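You operate a simulated robot arm through the tools that you are given. There is no shell and no other tool.

Carry out the task below with a simulated robot arm. There is one attempt and no reset: what you move stays moved.

## Task
Find the motor wheel's high spot with the run-out gauge and chalk it.
Fine: free the brake to turn; one mark, made with the brake on, which stays on; gauge lever up, chalk back in its dish. Set down upright: yellow chalk.

It is judged by the outcome, as a careful person would: the job done as asked, and still so three seconds after it is handed in. It fails if anything else is knocked over, pushed out of place, dropped, spilled or broken.

## Robot
A 6-joint arm with a two-finger gripper, fixed in place. Base frame: the origin is at the foot of the arm, x ahead of it, y to its left, z up. Lengths are in m, angles in rad, forces in N, time in s.
Its first joint turns from -2.897 to 2.897 rad. Payload 3.43 kg.
The TCP is the grasp point between the finger pads, 0.02 m short of the fingertips. In the tool frame z runs along the fingers and y along their closing line. Largest opening 0.19 m; the body of the gripper starts 0.248 m behind the TCP.
Orientation is told as [roll, pitch, yaw] about the base's x, y, z axes, in that order, counted from this pose: with the fingers straight down and closing along the base's y, the tool's x points along the base's -x, its y along +y and its z along -z.

## Interface
- The arm moves only by the tool servo_tool. Its argument "deltas" is a list of rows, each a list of 3 entries, a list of its own where there are three numbers: the shift along the tool's x, y, z in m, then the turn, a rotation vector about the tool's x, y, z in degrees, then the finger opening in m, from 0 to 0.19. In form: [[[tx, ty, tz], [wx, wy, wz], fingers], ...]. A call has 1 to 20 rows; each row is the pose to reach, as a shift and turn from the pose commanded when the call began, along the tool's axes at that moment. Each row takes 0.2 s and may step no farther than 0.05 m and 0.15 rad from the row before; otherwise, or with a gripper value out of range, the whole call is refused. Where a pose cannot be reached the arm comes as near as it can. A force on the tool above 90 N (or 10 N above the force at the start of the call, whichever is more), or a blocked arm, ends the call early, and 0.2 s more pass. The fingers move at their own pace (about 0.045 m/s each) and stop on an object; they squeeze with about 28 N. The grip force told is the motor's: it shows also when the fingers shut on nothing. Time passes only in rows, and 0.2 s behind the last, so rows that repeat a pose let the fingers close. The reply holds the time, the measured pose of the TCP, the force on the tool along the base axes, the opening and the grip force, in the units named above and with some noise, with the torque about the TCP (base axes, N m) and any sound that the robot's microphone picked up, and new pictures: "views" is both (left out), scene, wrist or none.
- Cameras (640 x 400 px; columns grow to the right, rows downward): "scene" is fixed at [0.3995, 0.4982, 1.769]; the picture's right is [-0.00, -1.00, 0.00], its down [-0.92, 0.00, -0.40] and it looks along [0.40, -0.00, -0.92] (base axes); focal length 343 px, centre (320, 200). "wrist" rides on the gripper at [0.07, -0.008, -0.288] in the tool frame; the picture's right is [0.12, 0.99, 0.00], its down [-0.96, 0.12, -0.25] and it looks along [-0.25, 0.03, 0.97] (tool axes); focal length 261 px, centre (320, 200). There is no depth. A picture from a camera that has moved, and an enlarged one, comes with that camera's place and axes in the base frame and with its lens.
- lift_body(by): slides the trunk up (or, below 0, down) by that many m; the arm rides with it, the base frame stays. It gives what a move gives, with no picture.
- close_up(camera, box): a new picture of the part [left, top, right, bottom] of that camera's present view, enlarged. It takes no simulated time.
- job_done(): hands the job in; it is judged then, once.

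Nothing tells you positions but the pictures and the camera data. Unless the task says otherwise, let go and move clear before handing in.

The tools are called as name(argument=value, ...) on one line, values as JSON. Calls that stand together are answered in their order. servo_tool: Moves the arm, as the interface text tells. Its arguments: {"type":"object","properties":{"deltas":{"type":"array"},"views":{"type":"string","enum":["both","scene","wrist","none"]}},"required":["deltas"]} The other tools are called the same way: lift_body (by) slides the trunk up or down; close_up (camera, box) takes an enlarged picture of a part of a camera's view; job_done () hands the job in.

At the start:

```text
t: 0.0
ee_pos: [0.5877, 0.3551, 1.3713]
tool_rot: [0.0, 0.0, 0.001]
contact_force: [0.6, 0.6, -0.7]
torque: [0.0, 0.01, 0.01]
width: 0.19
gripper_force: 0.1
trunk travel left (down, up): [-0.226, 0.014]
```

scene: 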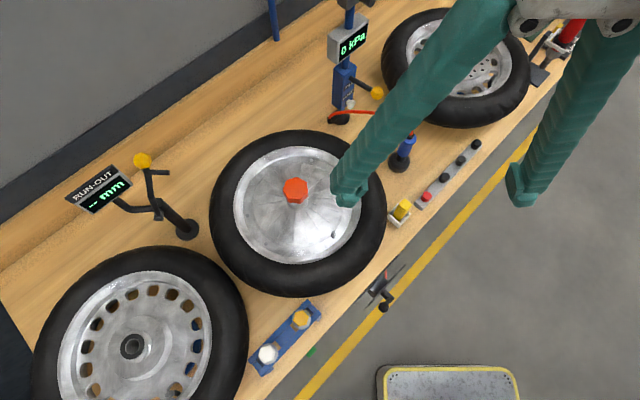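
wrist: 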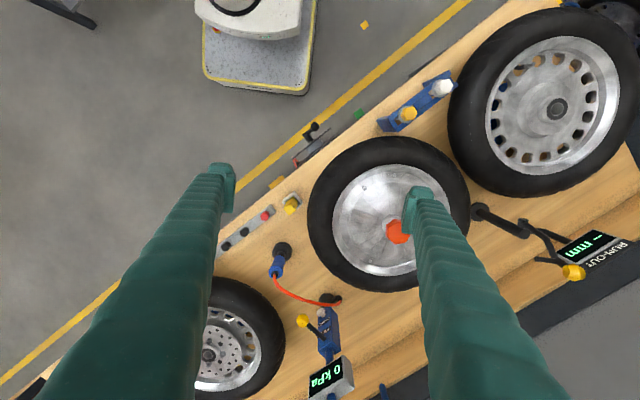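

I see a bench with three wheels, a run-out gauge with a yellow-knobbed lever on the left, a pair of chalk dishes (white and yellow) on a blue holder, a small box with a yellow switch and a red button row. I will look closer before moving anything.

close_up(camera="scene", box=[190, 110, 430, 310])

close_up(camera="scene", box=[50, 130, 220, 250])

close_up(camera="scene", box=[230, 250, 430, 390])

close_up(camera="scene", box=[320, 0, 600, 220])

close_up(camera="wrist", box=[220, 60, 480, 300])

close_up(camera="wrist", box=[440, 180, 640, 300])

```text
2.00 times, centred on (310, 210) of scene
camera zoom: at [0.3995, 0.4982, 1.769], right [0.0, -1.0, 0.0], down [-0.92, 0.0, -0.4], along [0.4, 0.0, -0.92], focal length 685 px, centre (340, 180)
```

zoom: 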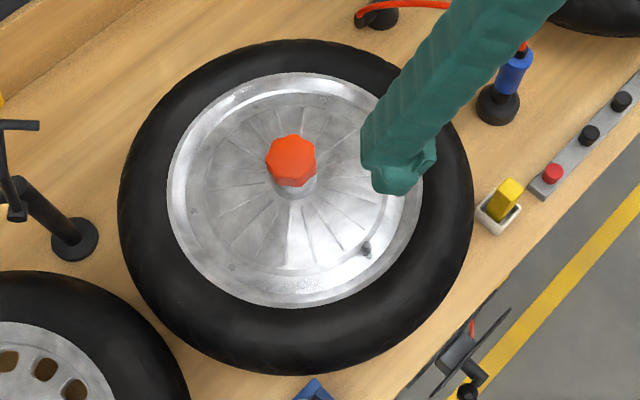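

```text
3.33 times, centred on (135, 190) of scene
camera zoom: at [0.3995, 0.4982, 1.769], right [0.0, -1.0, 0.0], down [-0.92, 0.0, -0.4], along [0.4, 0.0, -0.92], focal length 1142 px, centre (937, 233)
```

zoom: 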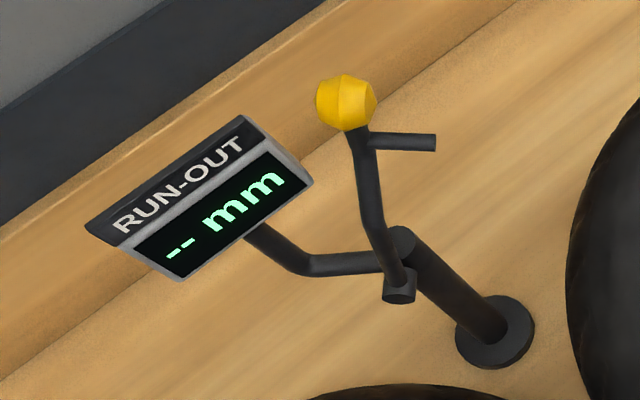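

```text
2.86 times, centred on (330, 320) of scene
camera zoom: at [0.3995, 0.4982, 1.769], right [0.0, -1.0, 0.0], down [-0.92, 0.0, -0.4], along [0.4, 0.0, -0.92], focal length 979 px, centre (291, -143)
```

zoom: 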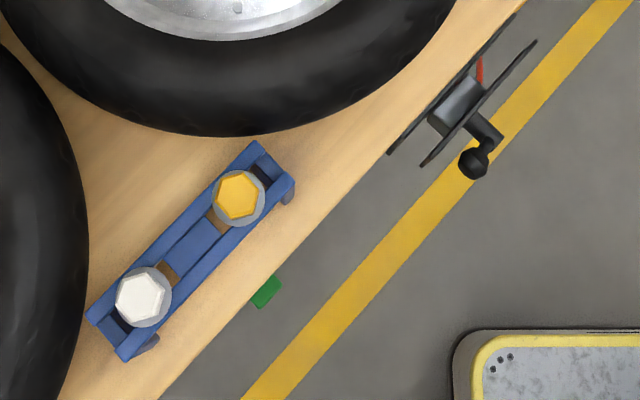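

```text
1.82 times, centred on (460, 110) of scene
camera zoom: at [0.3995, 0.4982, 1.769], right [0.0, -1.0, 0.0], down [-0.92, 0.0, -0.4], along [0.4, 0.0, -0.92], focal length 623 px, centre (66, 364)
```

zoom: 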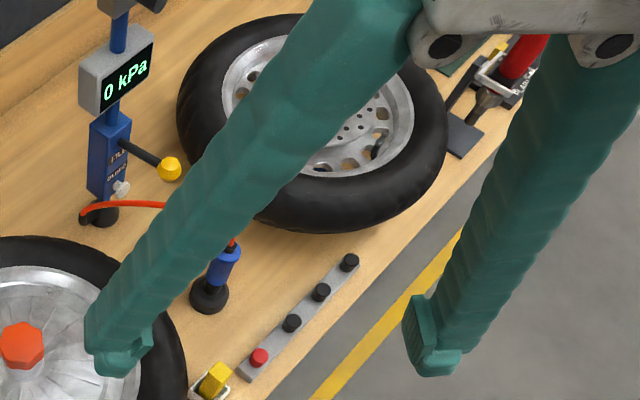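

```text
1.67 times, centred on (350, 180) of wrist
camera zoom: at [0.5164, 0.3465, 1.6594], right [-0.12, 0.99, 0.0], down [0.96, 0.12, 0.25], along [0.25, 0.03, -0.97], focal length 434 px, centre (270, 233)
```

zoom: 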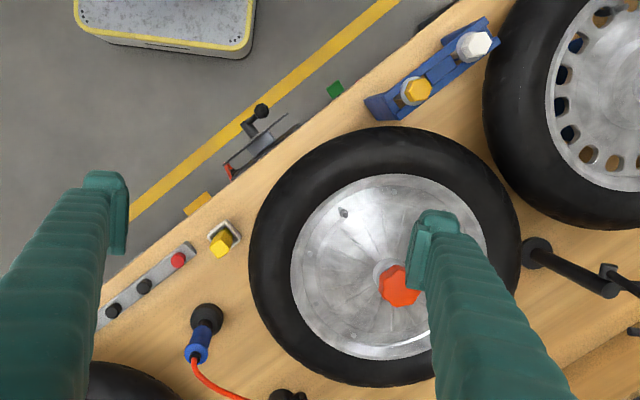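

```text
3.20 times, centred on (540, 240) of wrist
camera zoom: at [0.5164, 0.3465, 1.6594], right [-0.12, 0.99, 0.0], down [0.96, 0.12, 0.25], along [0.25, 0.03, -0.97], focal length 834 px, centre (-384, 72)
```

zoom: 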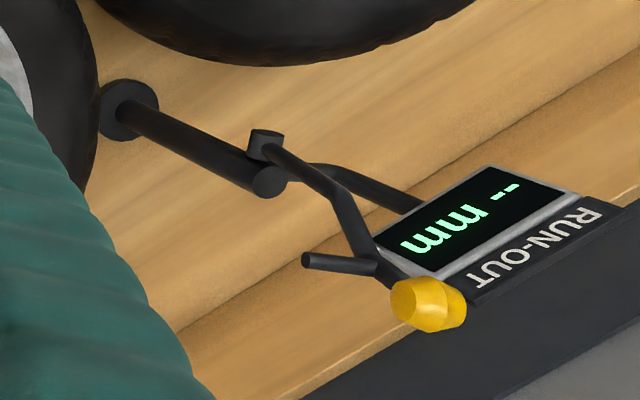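

The orange knob of the middle wheel is near (0.72, 0.55, 1.09), the bench top is about z 0.9, and the gauge stands at the wheel's +y side with its yellow ball near (0.69, 0.80, 1.26). I'll move the wrist camera high over the gauge side to look at it more closely.

servo_tool(deltas=[[[0.013, 0.042, 0], [0, 0, 0], 0.19], [[0.026, 0.083, 0], [0, 0, 0], 0.19], [[0.04, 0.125, 0], [0, 0, 0], 0.19], [[0.053, 0.166, 0], [0, 0, 0], 0.19], [[0.067, 0.208, 0], [0, 0, 0], 0.19], [[0.08, 0.25, 0], [0, 0, 0], 0.19]])

```text
t: 1.4
ee_pos: [0.502, 0.5925, 1.3485]
tool_rot: [0.013, -0.008, -0.001]
contact_force: [0.0, -1.5, 0.7]
torque: [0.19, 0.05, 0.0]
width: 0.1902
gripper_force: 0.0
out of reach, approached as far as the arm can: row 3, 4, 5, 6
trunk travel left (down, up): [-0.226, 0.014]
camera wrist: at [0.4282, 0.5805, 1.6348], right [-0.12, 0.99, 0.01], down [0.96, 0.11, 0.26], along [0.25, 0.04, -0.97], focal length 261 px, centre (320, 200)
```

scene: 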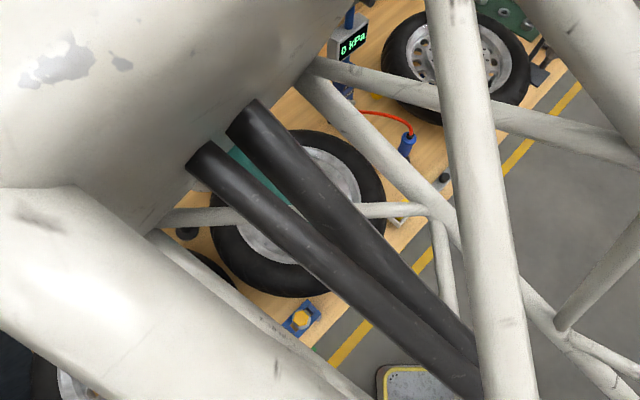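
wrist: 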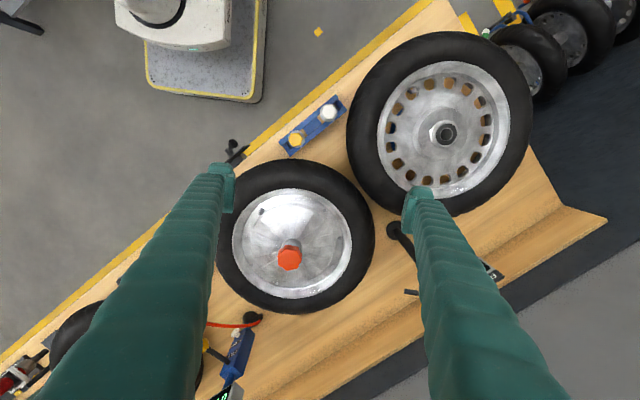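

The reach is limited at this height; the white robot hides part of the scene view. I'll pull in a bit and tilt the tool so the wrist camera looks obliquely at the gauge and wheel.

servo_tool(deltas=[[[0.02, -0.03, 0.02], [0, 0, 0], 0.19], [[0.03, -0.06, 0.03], [-7, 0, 0], 0.19], [[0.03, -0.08, 0.03], [-14, 0, 0], 0.19], [[0.03, -0.08, 0.03], [-21, 0, 0], 0.19], [[0.03, -0.08, 0.03], [-28, 0, 0], 0.19], [[0.03, -0.08, 0.03], [-35, 0, 0], 0.19]])

```text
t: 2.8
ee_pos: [0.4691, 0.5148, 1.3165]
tool_rot: [0.612, 0.0, -0.001]
contact_force: [0.5, 1.0, 0.0]
torque: [-0.08, 0.07, 0.0]
width: 0.1901
gripper_force: 0.0
trunk travel left (down, up): [-0.226, 0.014]
camera wrist: at [0.3987, 0.3425, 1.5463], right [-0.12, 0.81, 0.57], down [0.96, -0.05, 0.27], along [0.25, 0.58, -0.78], focal length 261 px, centre (320, 200)
```

scene: 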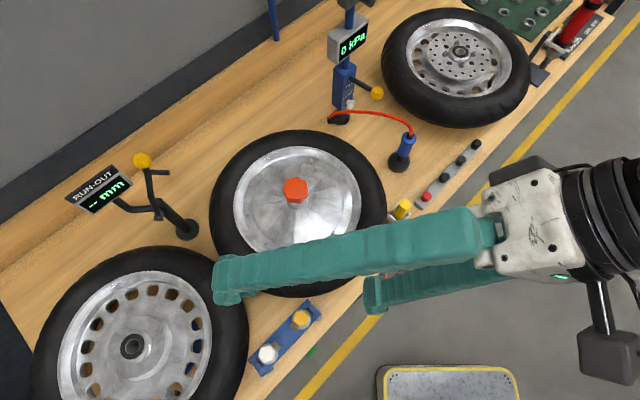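
wrist: 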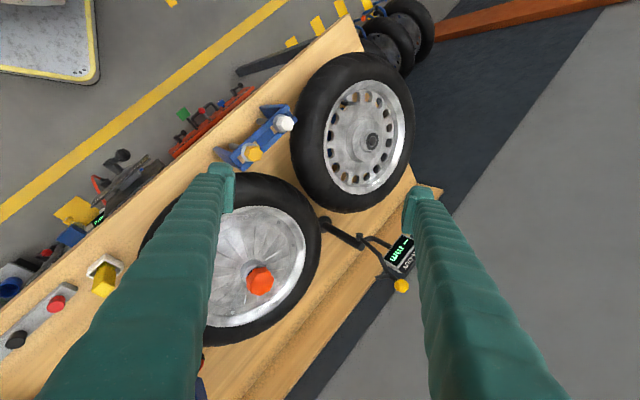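

close_up(camera="wrist", box=[290, 180, 450, 320])

close_up(camera="wrist", box=[60, 90, 220, 230])

close_up(camera="wrist", box=[200, 90, 330, 190])

close_up(camera="wrist", box=[0, 220, 160, 360])

close_up(camera="scene", box=[320, 0, 640, 220])

close_up(camera="scene", box=[200, 120, 400, 260])

```text
2.86 times, centred on (370, 250) of wrist
camera zoom: at [0.3987, 0.3425, 1.5463], right [-0.12, 0.81, 0.57], down [0.96, -0.05, 0.27], along [0.25, 0.58, -0.78], focal length 745 px, centre (177, 57)
```

zoom: 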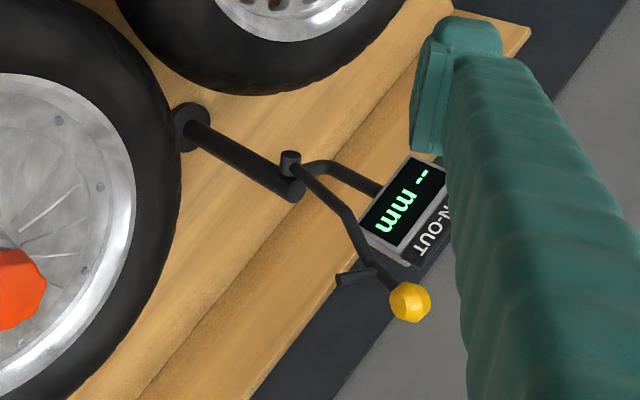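

```text
2.86 times, centred on (140, 160) of wrist
camera zoom: at [0.3987, 0.3425, 1.5463], right [-0.12, 0.81, 0.57], down [0.96, -0.05, 0.27], along [0.25, 0.58, -0.78], focal length 745 px, centre (834, 314)
```

zoom: 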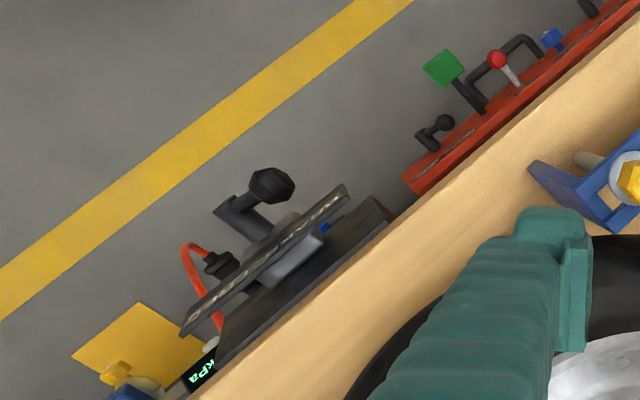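

```text
4.00 times, centred on (265, 140) of wrist
camera zoom: at [0.3987, 0.3425, 1.5463], right [-0.12, 0.81, 0.57], down [0.96, -0.05, 0.27], along [0.25, 0.58, -0.78], focal length 1043 px, centre (540, 440)
```

zoom: 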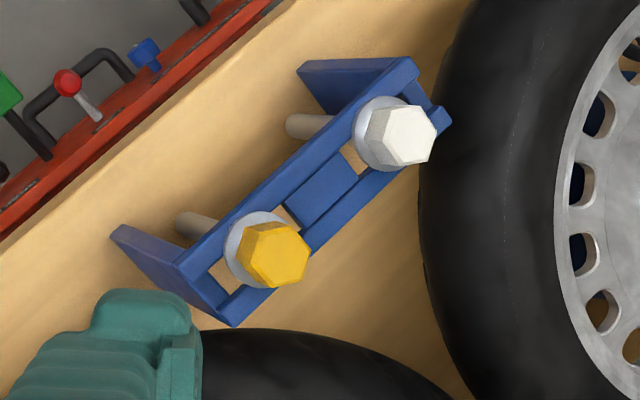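

```text
2.86 times, centred on (80, 290) of wrist
camera zoom: at [0.3987, 0.3425, 1.5463], right [-0.12, 0.81, 0.57], down [0.96, -0.05, 0.27], along [0.25, 0.58, -0.78], focal length 745 px, centre (1006, -57)
```

zoom: 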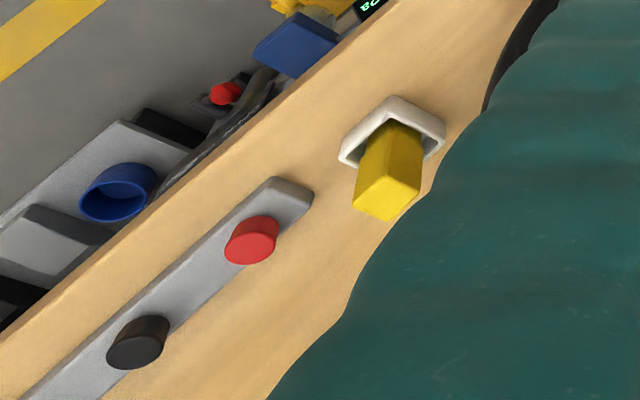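

```text
1.82 times, centred on (480, 110) of scene
camera zoom: at [0.3995, 0.4982, 1.769], right [0.0, -1.0, 0.0], down [-0.92, 0.0, -0.4], along [0.4, 0.0, -0.92], focal length 623 px, centre (29, 364)
```

zoom: 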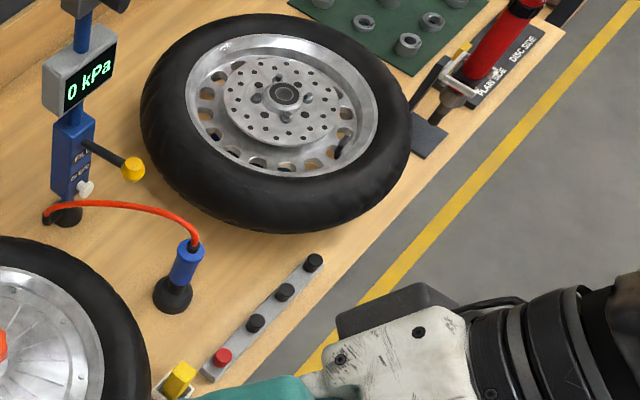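

```text
2.86 times, centred on (300, 190) of scene
camera zoom: at [0.3995, 0.4982, 1.769], right [0.0, -1.0, 0.0], down [-0.92, 0.0, -0.4], along [0.4, 0.0, -0.92], focal length 979 px, centre (377, 229)
```

zoom: 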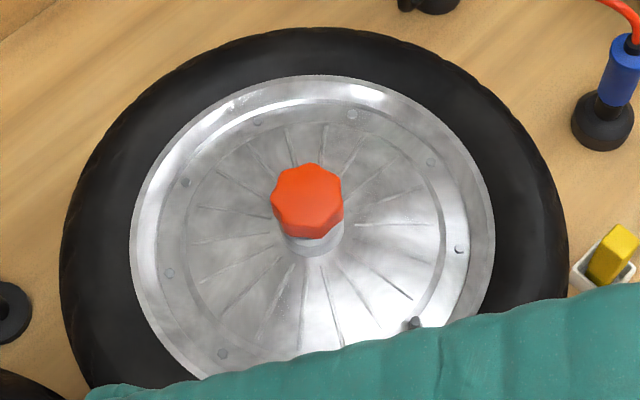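

The middle wheel is the motor wheel (plain hub cover, orange knob on the spindle); the yellow block in the small white square dish looks like the yellow chalk, while the blue rack has hex-headed tools. I still need to identify the brake, so I'll look along the bench from the front, lower and tilted.

servo_tool(deltas=[[[0.006, -0.012, -0.003], [1.48, -4.08, -6.76], 0.19], [[0.012, -0.025, -0.006], [2.95, -8.15, -13.5], 0.19], [[0.019, -0.037, -0.009], [4.4, -12.2, -20.3], 0.19], [[0.025, -0.049, -0.013], [5.9, -16.3, -27.0], 0.19], [[0.031, -0.061, -0.016], [7.4, -20.4, -33.8], 0.19], [[0.037, -0.074, -0.019], [8.85, -24.5, -40.6], 0.19], [[0.044, -0.086, -0.022], [10.3, -28.5, -47.3], 0.19], [[0.05, -0.098, -0.025], [11.8, -32.6, -54.1], 0.19]])

```text
t: 4.6
ee_pos: [0.4215, 0.4218, 1.2798]
tool_rot: [-0.004, -0.874, 0.787]
contact_force: [0.6, 0.2, -1.4]
torque: [-0.08, -0.01, -0.06]
width: 0.1901
gripper_force: 0.1
trunk travel left (down, up): [-0.226, 0.014]
camera wrist: at [0.2385, 0.2277, 1.4101], right [-0.75, 0.65, -0.09], down [0.22, 0.38, 0.9], along [0.62, 0.66, -0.43], focal length 261 px, centre (320, 200)
```

scene: 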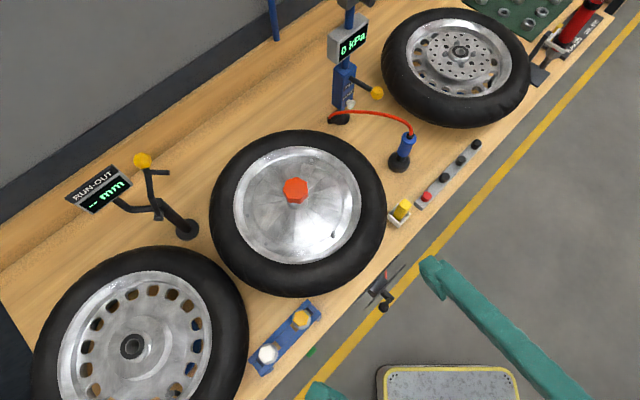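
wrist: 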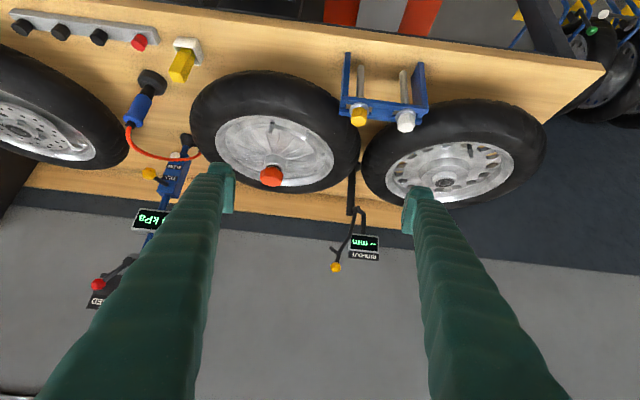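

From here I see another lever with a red ball and a sign behind the wheel at the lower left of the picture; that may be the brake. I'll zoom in.

close_up(camera="wrist", box=[60, 120, 240, 330])

close_up(camera="wrist", box=[190, 60, 370, 210])

close_up(camera="wrist", box=[300, 150, 440, 280])

close_up(camera="wrist", box=[0, 0, 220, 120])

close_up(camera="wrist", box=[320, 40, 450, 150])

close_up(camera="scene", box=[250, 0, 450, 140])

```text
1.90 times, centred on (150, 225) of wrist
camera zoom: at [0.2385, 0.2277, 1.4101], right [-0.75, 0.65, -0.09], down [0.22, 0.38, 0.9], along [0.62, 0.66, -0.43], focal length 496 px, centre (644, 152)
```

zoom: 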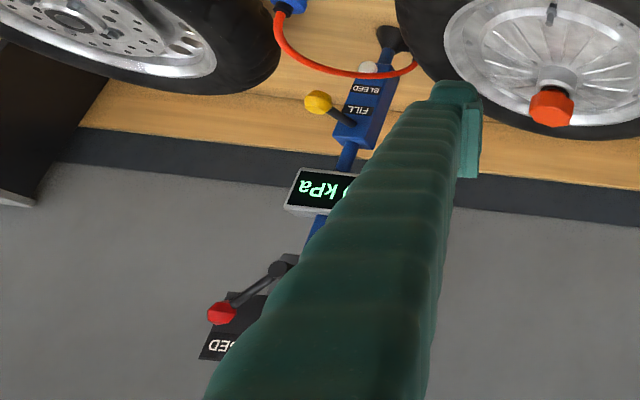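

```text
2.67 times, centred on (280, 135) of wrist
camera zoom: at [0.2385, 0.2277, 1.4101], right [-0.75, 0.65, -0.09], down [0.22, 0.38, 0.9], along [0.62, 0.66, -0.43], focal length 695 px, centre (427, 373)
```

zoom: 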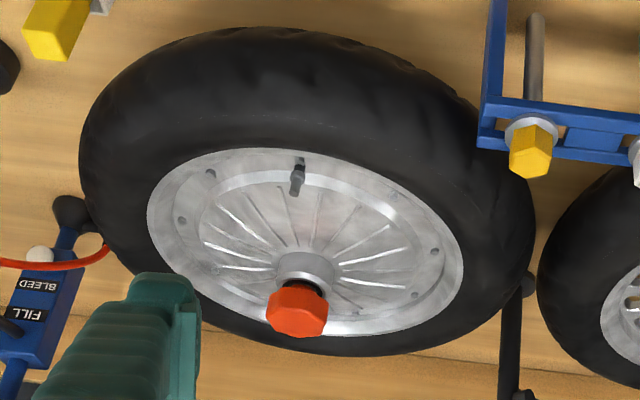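

```text
3.08 times, centred on (370, 215) of wrist
camera zoom: at [0.2385, 0.2277, 1.4101], right [-0.75, 0.65, -0.09], down [0.22, 0.38, 0.9], along [0.62, 0.66, -0.43], focal length 802 px, centre (166, 154)
```

zoom: 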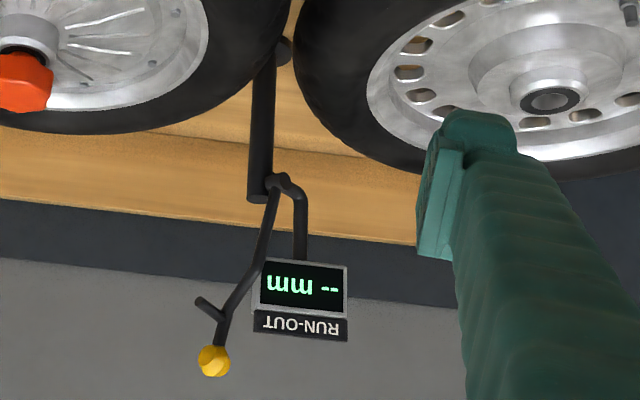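

```text
2.91 times, centred on (110, 60) of wrist
camera zoom: at [0.2385, 0.2277, 1.4101], right [-0.75, 0.65, -0.09], down [0.22, 0.38, 0.9], along [0.62, 0.66, -0.43], focal length 758 px, centre (931, 607)
```

zoom: 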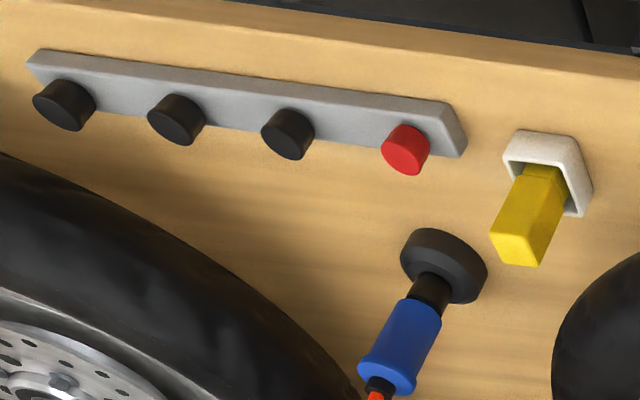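

```text
3.64 times, centred on (385, 95) of wrist
camera zoom: at [0.2385, 0.2277, 1.4101], right [-0.75, 0.65, -0.09], down [0.22, 0.38, 0.9], along [0.62, 0.66, -0.43], focal length 948 px, centre (84, 582)
```

zoom: 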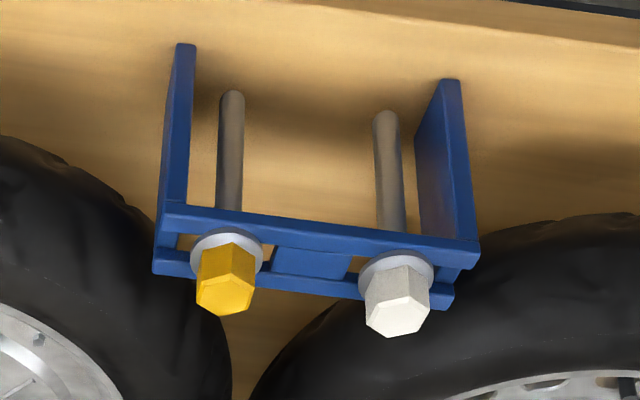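

```text
2.86 times, centred on (350, 70) of scene
camera zoom: at [0.3995, 0.4982, 1.769], right [0.0, -1.0, 0.0], down [-0.92, 0.0, -0.4], along [0.4, 0.0, -0.92], focal length 979 px, centre (234, 571)
```

zoom: 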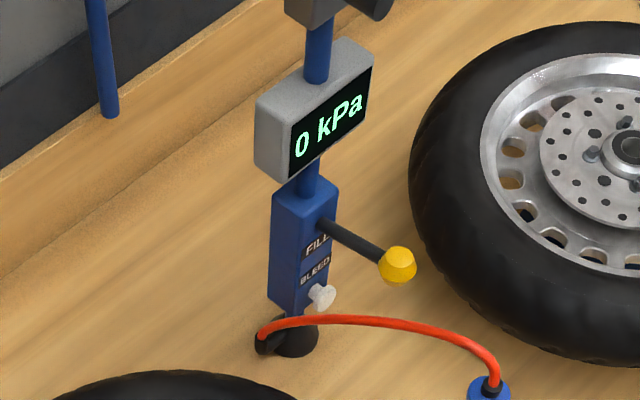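

A red-ball lever with a labelled plate sits at the top of the blue inflator post; I want to read its label and check for any brake control. I'll swing the camera to the right.

servo_tool(deltas=[[[-0.008, -0.045, -0.006], [4.4, 0, 3.66], 0.19], [[-0.016, -0.091, -0.012], [8.8, 0, 7.3], 0.19], [[-0.024, -0.136, -0.018], [13.2, 0, 11.0], 0.19], [[-0.033, -0.181, -0.024], [17.6, 0, 14.6], 0.19], [[-0.041, -0.226, -0.029], [22.0, 0, 18.3], 0.19], [[-0.049, -0.272, -0.035], [26.4, 0, 21.9], 0.19], [[-0.057, -0.317, -0.041], [30.8, 0, 25.6], 0.19]])

```text
t: 6.2
ee_pos: [0.6454, 0.1996, 1.3515]
tool_rot: [-0.002, -0.876, 0.085]
contact_force: [-0.4, 0.4, 0.9]
torque: [0.07, -0.06, 0.1]
width: 0.19
gripper_force: 0.0
trunk travel left (down, up): [-0.226, 0.014]
camera wrist: at [0.3801, 0.1692, 1.4815], right [-0.16, 0.98, -0.09], down [0.41, 0.15, 0.9], along [0.9, 0.1, -0.43], focal length 261 px, centre (320, 200)
```

scene: 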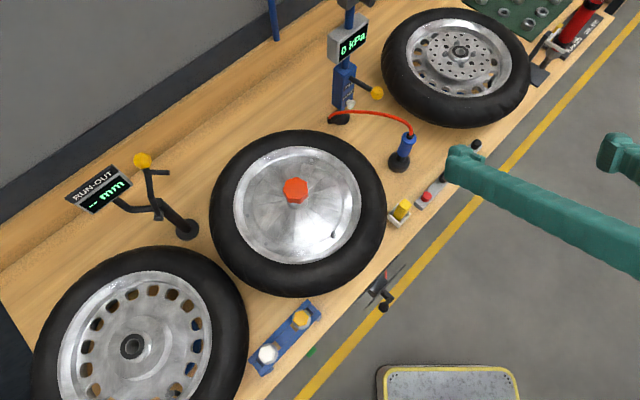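
wrist: 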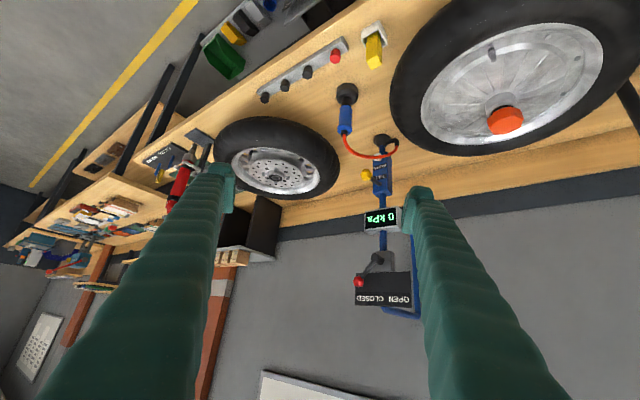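

The red-ball lever is just an OPEN/CLOSED air valve. I'll zoom in on the motor wheel's hub and around it for the brake.

close_up(camera="wrist", box=[380, 0, 640, 170])

close_up(camera="wrist", box=[460, 80, 560, 150])

close_up(camera="wrist", box=[180, 0, 400, 130])

close_up(camera="wrist", box=[130, 110, 250, 220])

close_up(camera="scene", box=[460, 0, 640, 110])

close_up(camera="scene", box=[340, 140, 490, 240])

```text
2.35 times, centred on (510, 85) of wrist
camera zoom: at [0.3801, 0.1692, 1.4815], right [-0.16, 0.98, -0.09], down [0.41, 0.15, 0.9], along [0.9, 0.1, -0.43], focal length 613 px, centre (-127, 471)
```

zoom: 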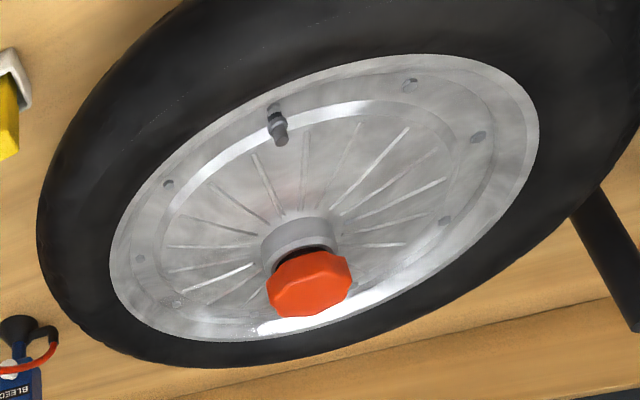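

```text
5.71 times, centred on (510, 115) of wrist
camera zoom: at [0.3801, 0.1692, 1.4815], right [-0.16, 0.98, -0.09], down [0.41, 0.15, 0.9], along [0.9, 0.1, -0.43], focal length 1489 px, centre (-766, 686)
```

zoom: 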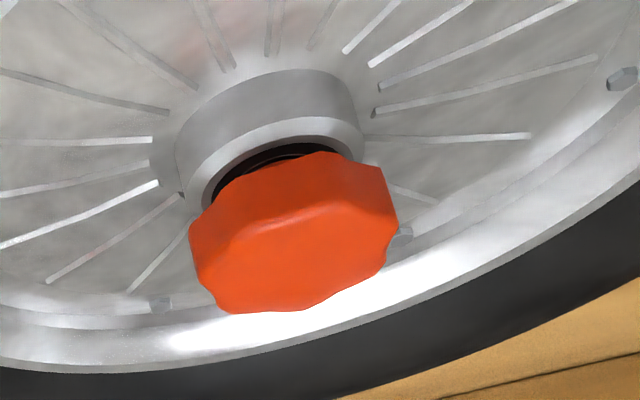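

```text
2.91 times, centred on (290, 65) of wrist
camera zoom: at [0.3801, 0.1692, 1.4815], right [-0.16, 0.98, -0.09], down [0.41, 0.15, 0.9], along [0.9, 0.1, -0.43], focal length 758 px, centre (407, 593)
```

zoom: 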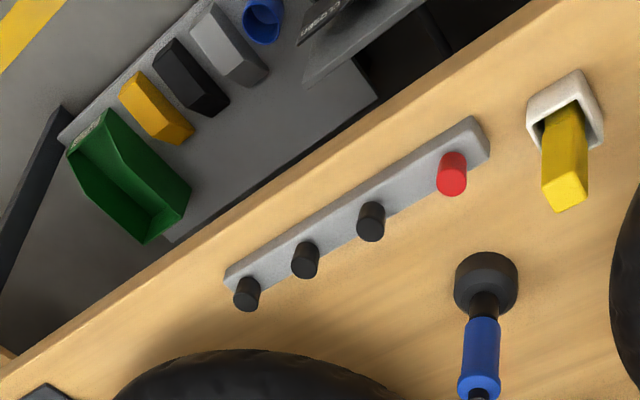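

```text
3.64 times, centred on (190, 165) of wrist
camera zoom: at [0.3801, 0.1692, 1.4815], right [-0.16, 0.98, -0.09], down [0.41, 0.15, 0.9], along [0.9, 0.1, -0.43], focal length 948 px, centre (793, 327)
```

zoom: 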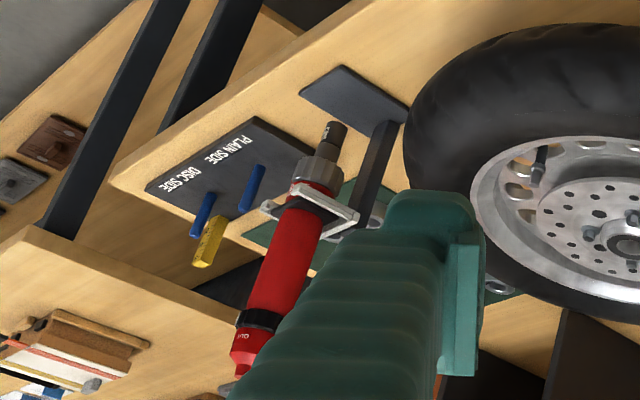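

```text
3.56 times, centred on (550, 55) of scene
camera zoom: at [0.3995, 0.4982, 1.769], right [0.0, -1.0, 0.0], down [-0.92, 0.0, -0.4], along [0.4, 0.0, -0.92], focal length 1218 px, centre (-498, 716)
```

zoom: 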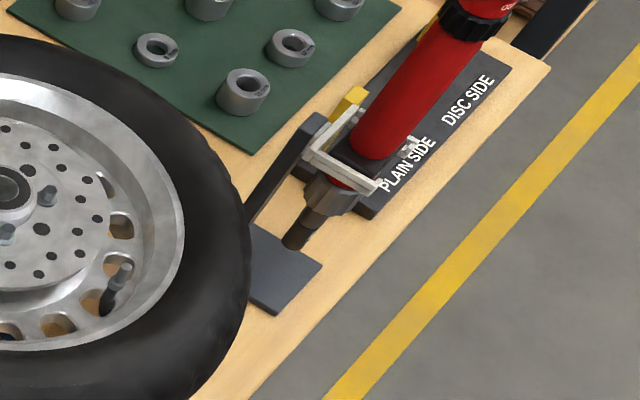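

```text
4.00 times, centred on (415, 190) of scene
camera zoom: at [0.3995, 0.4982, 1.769], right [0.0, -1.0, 0.0], down [-0.92, 0.0, -0.4], along [0.4, 0.0, -0.92], focal length 1370 px, centre (-60, 240)
```

zoom: 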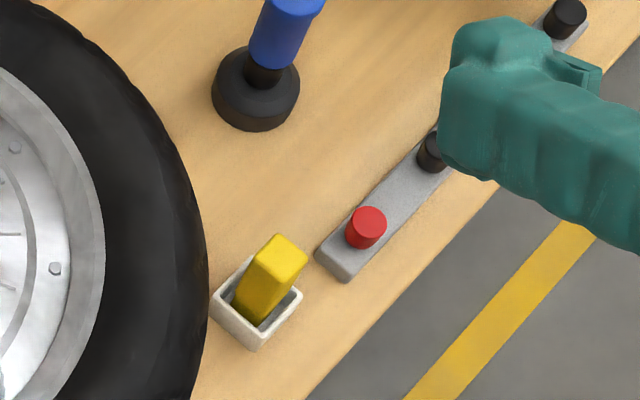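

The orange lobed knob on the spindle is a candidate for the brake, but there's also a black crank device on the bench front near the wheel. I'll look at the bench front and the wheel from low in front.

servo_tool(deltas=[[[0.045, 0.008, 0.005], [-3.4, 1.8, -3.7], 0.19], [[0.09, 0.017, 0.01], [-6.8, 3.6, -7.4], 0.19], [[0.135, 0.025, 0.015], [-10.2, 5.4, -11.1], 0.19], [[0.18, 0.034, 0.02], [-13.6, 7.25, -14.8], 0.19], [[0.225, 0.042, 0.025], [-17.0, 9.1, -18.5], 0.19], [[0.27, 0.05, 0.03], [-20.4, 10.9, -22.2], 0.19], [[0.315, 0.059, 0.035], [-23.8, 12.7, -25.9], 0.19], [[0.36, 0.067, 0.04], [-27.2, 14.5, -29.6], 0.19]])

```text
t: 8.0
ee_pos: [0.4407, 0.2485, 1.0485]
tool_rot: [-0.001, -0.611, 0.787]
contact_force: [0.3, 0.6, 0.2]
torque: [0.01, -0.01, 0.03]
width: 0.1903
gripper_force: 0.0
trunk travel left (down, up): [-0.226, 0.014]
camera wrist: at [0.2876, 0.0853, 1.2417], right [-0.77, 0.63, -0.07], down [0.37, 0.54, 0.75], along [0.52, 0.56, -0.65], focal length 261 px, centre (320, 200)
```

scene: 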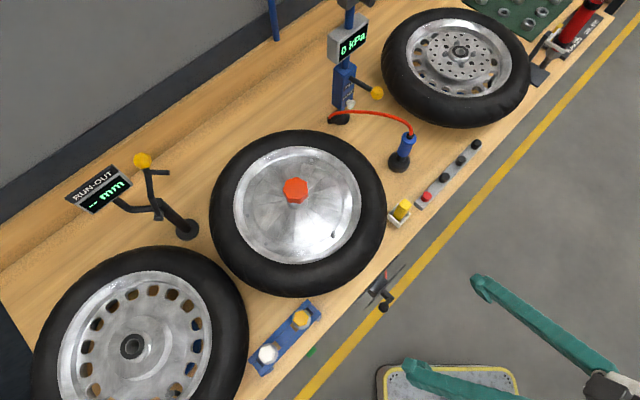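
wrist: 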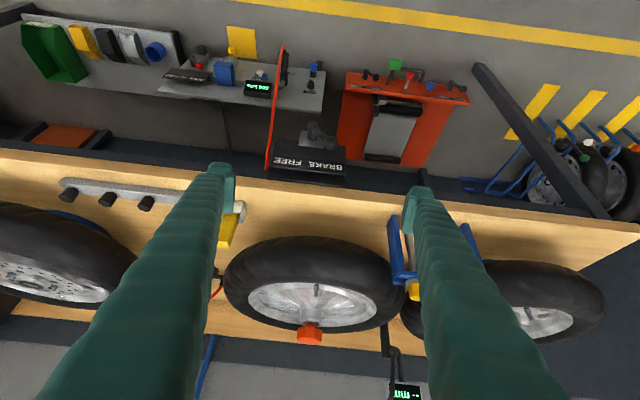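

The device on the bench front is labelled "BRAKE / FREE" – that's the brake control. I'll zoom in on it.

close_up(camera="wrist", box=[240, 30, 360, 200])

close_up(camera="wrist", box=[210, 220, 420, 360])

close_up(camera="scene", box=[340, 250, 420, 320])

```text
2.35 times, centred on (300, 115) of wrist
camera zoom: at [0.2876, 0.0853, 1.2417], right [-0.77, 0.63, -0.07], down [0.37, 0.54, 0.75], along [0.52, 0.56, -0.65], focal length 613 px, centre (367, 400)
```

zoom: 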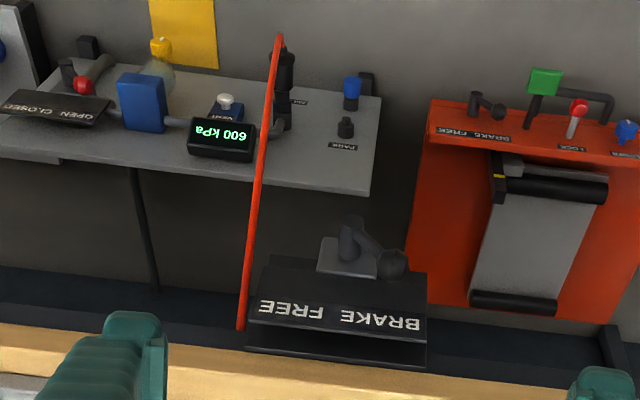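

```text
2.86 times, centred on (315, 290) of wrist
camera zoom: at [0.2876, 0.0853, 1.2417], right [-0.77, 0.63, -0.07], down [0.37, 0.54, 0.75], along [0.52, 0.56, -0.65], focal length 745 px, centre (334, -57)
```

zoom: 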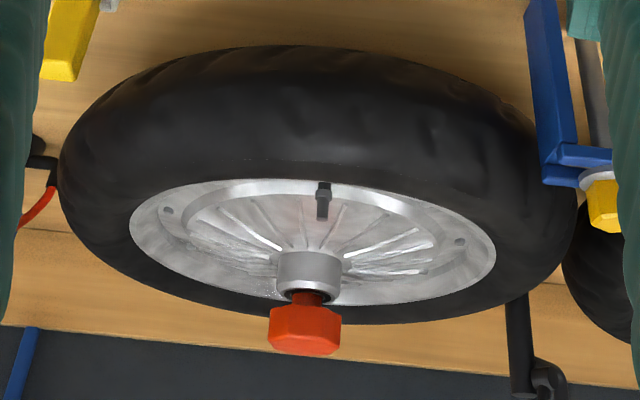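

```text
5.71 times, centred on (380, 285) of scene
camera zoom: at [0.3995, 0.4982, 1.769], right [0.0, -1.0, 0.0], down [-0.92, 0.0, -0.4], along [0.4, 0.0, -0.92], focal length 1958 px, centre (-23, -286)
```

zoom: 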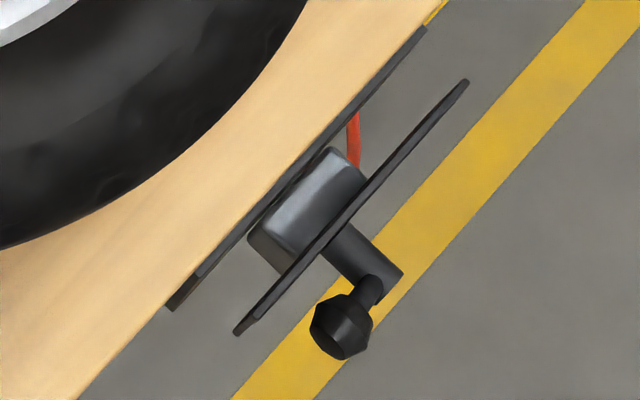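

The brake lever's ball is near (0.50, 0.33, 0.82), pivot near (0.53, 0.30, 0.78), and it points up-left at BRAKE; FREE is up-right. I'll hover with closed fingers just left of the ball and check.

servo_tool(deltas=[[[-0.006, 0.017, 0.021], [0, 7, 0], 0.1], [[-0.013, 0.034, 0.043], [0, 14, 0], 0.0], [[-0.019, 0.052, 0.064], [0, 21, 0], 0.0], [[-0.026, 0.069, 0.085], [0, 28, 0], 0.0], [[-0.032, 0.086, 0.106], [0, 35, 0], 0.0], [[-0.032, 0.086, 0.106], [0, 35, 0], 0.0], [[-0.032, 0.086, 0.106], [0, 35, 0], 0.0], [[-0.032, 0.086, 0.106], [0, 35, 0], 0.0], [[-0.032, 0.086, 0.106], [0, 35, 0], 0.0], [[-0.032, 0.086, 0.106], [0, 35, 0], 0.0], [[-0.032, 0.086, 0.106], [0, 35, 0], 0.0]])

```text
t: 10.4
ee_pos: [0.4449, 0.3726, 0.978]
tool_rot: [0.0, 0.001, 0.782]
contact_force: [0.4, -0.8, -0.5]
torque: [-0.01, 0.03, -0.02]
width: 0.0
gripper_force: 21.1
trunk travel left (down, up): [-0.226, 0.014]
camera wrist: at [0.4002, 0.317, 1.2655], right [-0.79, 0.62, 0.0], down [0.6, 0.76, 0.25], along [0.15, 0.19, -0.97], focal length 261 px, centre (320, 200)
```

scene: 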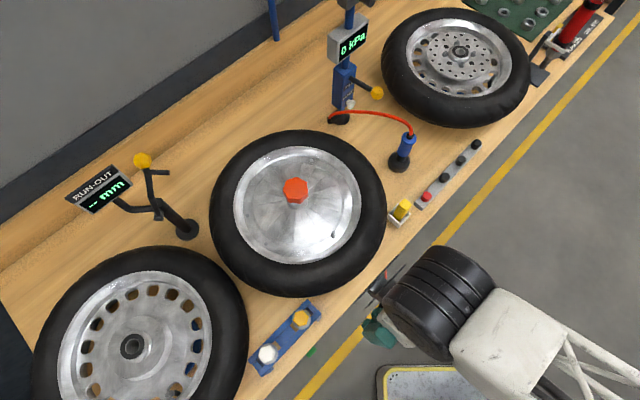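
wrist: 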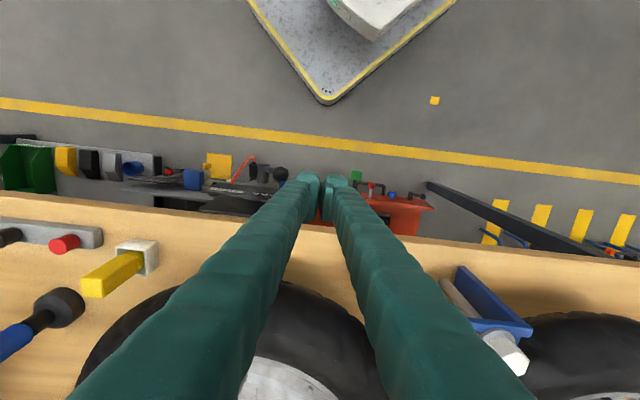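

close_up(camera="wrist", box=[200, 140, 360, 240])

close_up(camera="wrist", box=[0, 220, 170, 360])

```text
4.00 times, centred on (280, 190) of wrist
camera zoom: at [0.4002, 0.317, 1.2655], right [-0.79, 0.62, 0.0], down [0.6, 0.76, 0.25], along [0.15, 0.19, -0.97], focal length 1043 px, centre (480, 240)
```

zoom: 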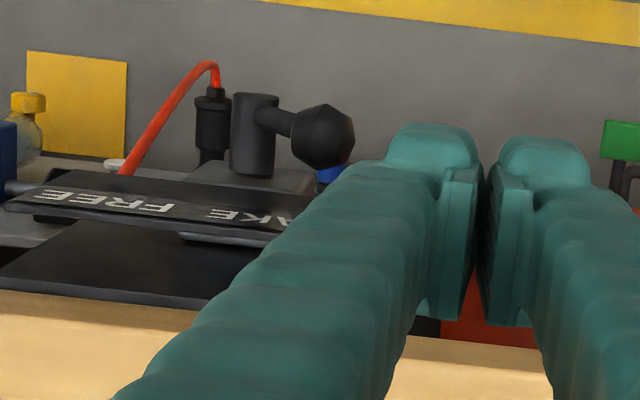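

```text
2.86 times, centred on (85, 290) of wrist
camera zoom: at [0.4002, 0.317, 1.2655], right [-0.79, 0.62, 0.0], down [0.6, 0.76, 0.25], along [0.15, 0.19, -0.97], focal length 745 px, centre (991, -57)
```

zoom: 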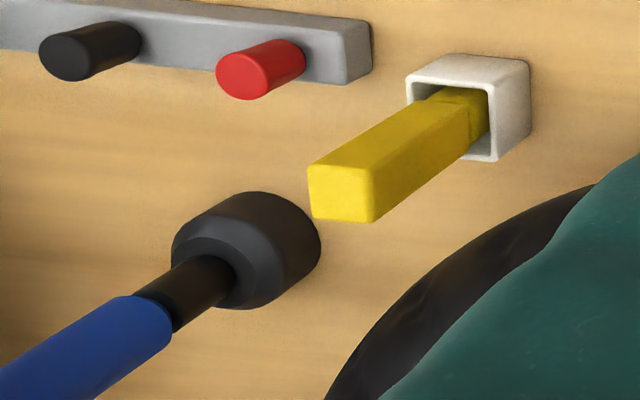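

The ball is confirmed near (0.498, 0.329, 0.815). I'll lower the closed fingers beside it and push it in an arc to the right toward FREE.

servo_tool(deltas=[[[0, 0, 0.04], [0, 0, 0], 0.0], [[0, 0, 0.08], [0, 0, 0], 0.0], [[0, 0, 0.12], [0, 0, 0], 0.0], [[0, 0, 0.153], [0, 0, 0], 0.0], [[0, -0.02, 0.153], [0, 0, 0], 0.0], [[0, -0.04, 0.15], [0, 0, 0], 0.0], [[0, -0.058, 0.145], [0, 0, 0], 0.0], [[0, -0.076, 0.138], [0, 0, 0], 0.0], [[0, -0.092, 0.135], [0, 0, 0], 0.0], [[0, -0.107, 0.14], [0, 0, 0], 0.0], [[0, -0.122, 0.145], [0, 0, 0], 0.0]])

```text
t: 11.9
ee_pos: [0.4699, 0.3456, 0.8365]
tool_rot: [0.0, -0.008, 0.78]
contact_force: [-42.9, 17.9, 65.6]
torque: [-0.9, -1.47, -0.18]
width: 0.0002
gripper_force: 27.8
trunk travel left (down, up): [-0.226, 0.014]
stopped in row 7: the force on the tool passed its limit at 106 N (the readings are from after the stop); the commanded pose is now the measured one
camera wrist: at [0.4239, 0.2875, 1.1229], right [-0.78, 0.62, 0.0], down [0.6, 0.76, 0.26], along [0.16, 0.2, -0.97], focal length 261 px, centre (320, 200)
```

scene: 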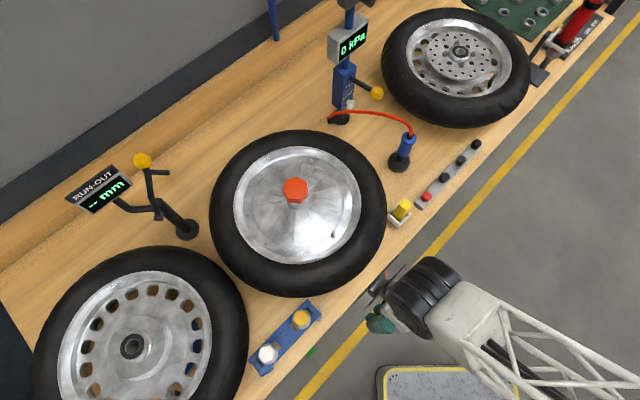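
wrist: 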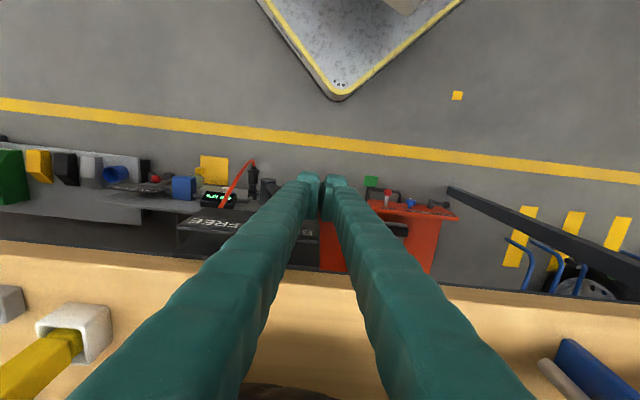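

The tips rode onto the upper side of the ball (contact too high), so I'll back off and look again to fix heights.

servo_tool(deltas=[[[0, 0.01, -0.01], [0, 0, 0], 0.0], [[0, 0.04, -0.02], [0, 0, 0], 0.0], [[0.0, 0.06, -0.02], [0, 0, 0], 0.0]])

close_up(camera="wrist", box=[180, 130, 340, 250])

close_up(camera="scene", box=[340, 240, 440, 340])

```text
t: 12.7
ee_pos: [0.4298, 0.3858, 0.8541]
tool_rot: [0.002, -0.007, 0.78]
contact_force: [0.0, 0.6, -0.6]
torque: [0.07, 0.11, -0.01]
width: 0.0
gripper_force: 28.0
trunk travel left (down, up): [-0.226, 0.014]
camera wrist: at [0.3846, 0.3287, 1.1396], right [-0.78, 0.62, 0.0], down [0.6, 0.76, 0.25], along [0.16, 0.2, -0.97], focal length 261 px, centre (320, 200)
```

scene: 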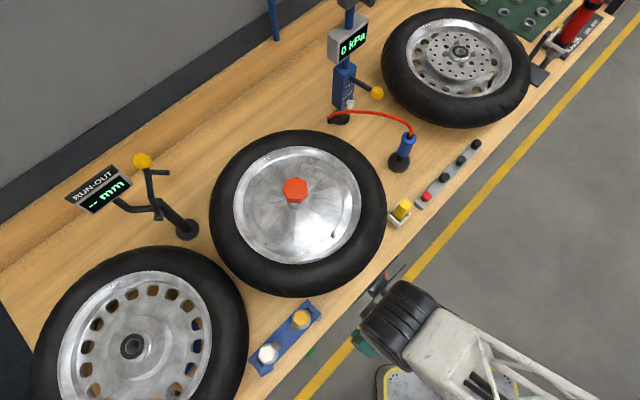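
wrist: 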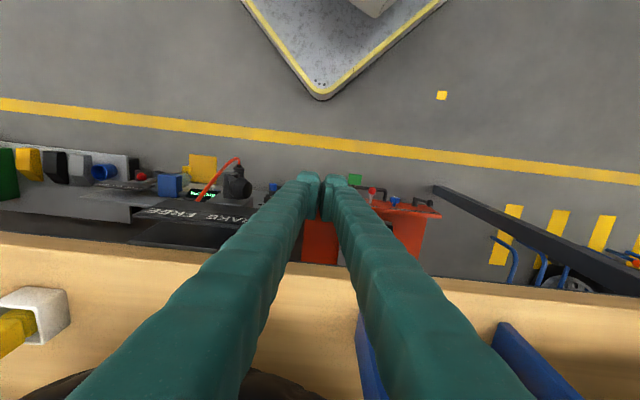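

```text
3.33 times, centred on (260, 190) of wrist
camera zoom: at [0.3846, 0.3287, 1.1396], right [-0.78, 0.62, 0.0], down [0.6, 0.76, 0.25], along [0.16, 0.2, -0.97], focal length 869 px, centre (520, 233)
```

zoom: 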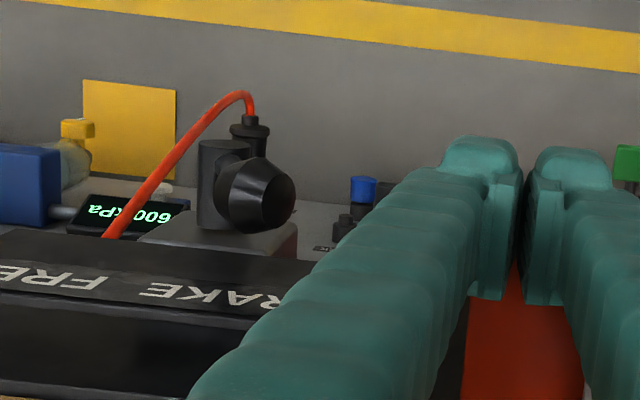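

```text
4.00 times, centred on (390, 290) of scene
camera zoom: at [0.3995, 0.4982, 1.769], right [0.0, -1.0, 0.0], down [-0.92, 0.0, -0.4], along [0.4, 0.0, -0.92], focal length 1370 px, centre (40, -160)
```

zoom: 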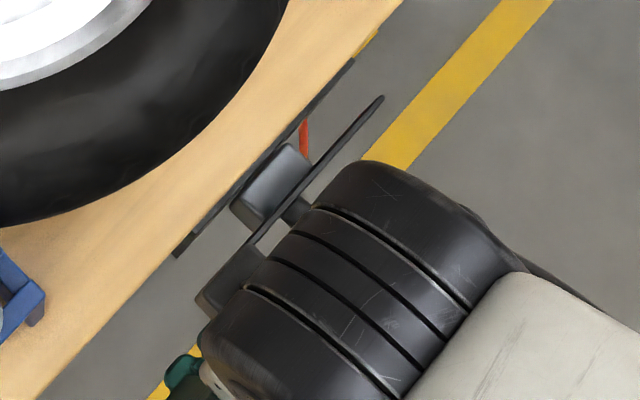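

The lever appears to have shifted slightly. I'll back away, open the fingers, and get a near frontal view of the brake lever to measure it properly.

servo_tool(deltas=[[[0.04, 0, -0.02], [0, 0, 0], 0.02], [[0.077, 0, -0.046], [0, -7, 0], 0.06], [[0.077, -0.04, -0.046], [0, -14, 0], 0.1], [[0.077, -0.08, -0.046], [0, -21, 0], 0.14], [[0.077, -0.119, -0.046], [0, -28, 0], 0.19], [[0.077, -0.119, -0.046], [0, -35, 0], 0.19], [[0.077, -0.119, -0.046], [0, -42, 0], 0.19], [[0.077, -0.119, -0.046], [0, -45, 0], 0.19], [[0.077, -0.119, -0.046], [0, -45, 0], 0.19], [[0.077, -0.119, -0.046], [0, -45, 0], 0.19]])

close_up(camera="wrist", box=[230, 130, 410, 250])

close_up(camera="scene", box=[340, 240, 440, 340])

```text
t: 14.9
ee_pos: [0.5034, 0.2567, 0.97]
tool_rot: [0.003, -0.785, 0.779]
contact_force: [-0.2, -0.3, 0.3]
torque: [-0.03, 0.03, 0.0]
width: 0.1901
gripper_force: 0.6
out of reach, approached as far as the arm can: row 6, 7, 8, 9, 10
trunk travel left (down, up): [-0.226, 0.014]
camera wrist: at [0.3303, 0.0718, 1.1235], right [-0.76, 0.64, -0.08], down [0.28, 0.44, 0.86], along [0.59, 0.63, -0.51], focal length 261 px, centre (320, 200)
```

scene: 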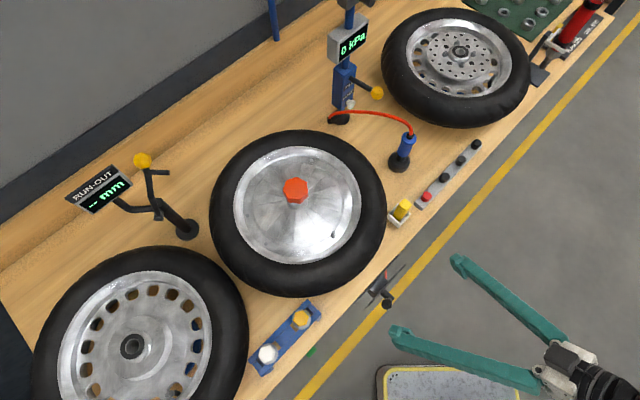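
wrist: 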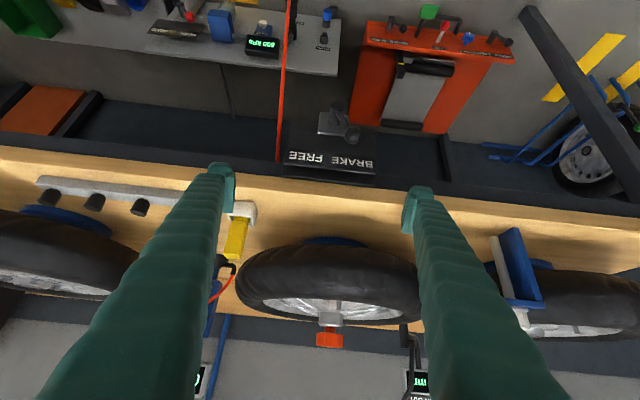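

```text
3.33 times, centred on (320, 190) of wrist
camera zoom: at [0.3303, 0.0718, 1.1235], right [-0.76, 0.64, -0.08], down [0.28, 0.44, 0.86], along [0.59, 0.63, -0.51], focal length 869 px, centre (320, 233)
```

zoom: 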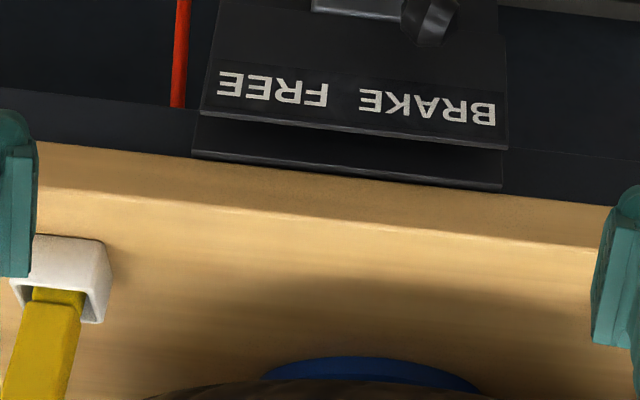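

```text
4.00 times, centred on (390, 290) of scene
camera zoom: at [0.3995, 0.4982, 1.769], right [0.0, -1.0, 0.0], down [-0.92, 0.0, -0.4], along [0.4, 0.0, -0.92], focal length 1370 px, centre (40, -160)
```

zoom: 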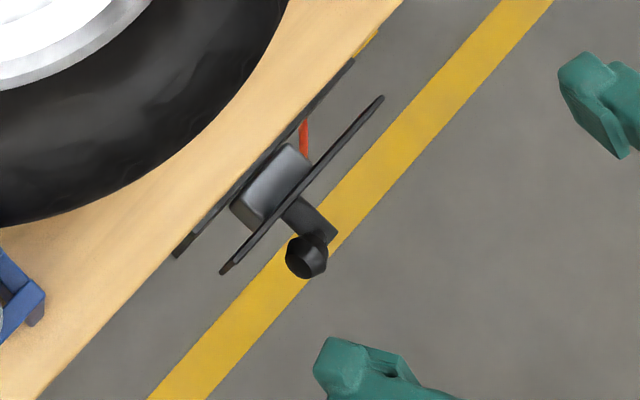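

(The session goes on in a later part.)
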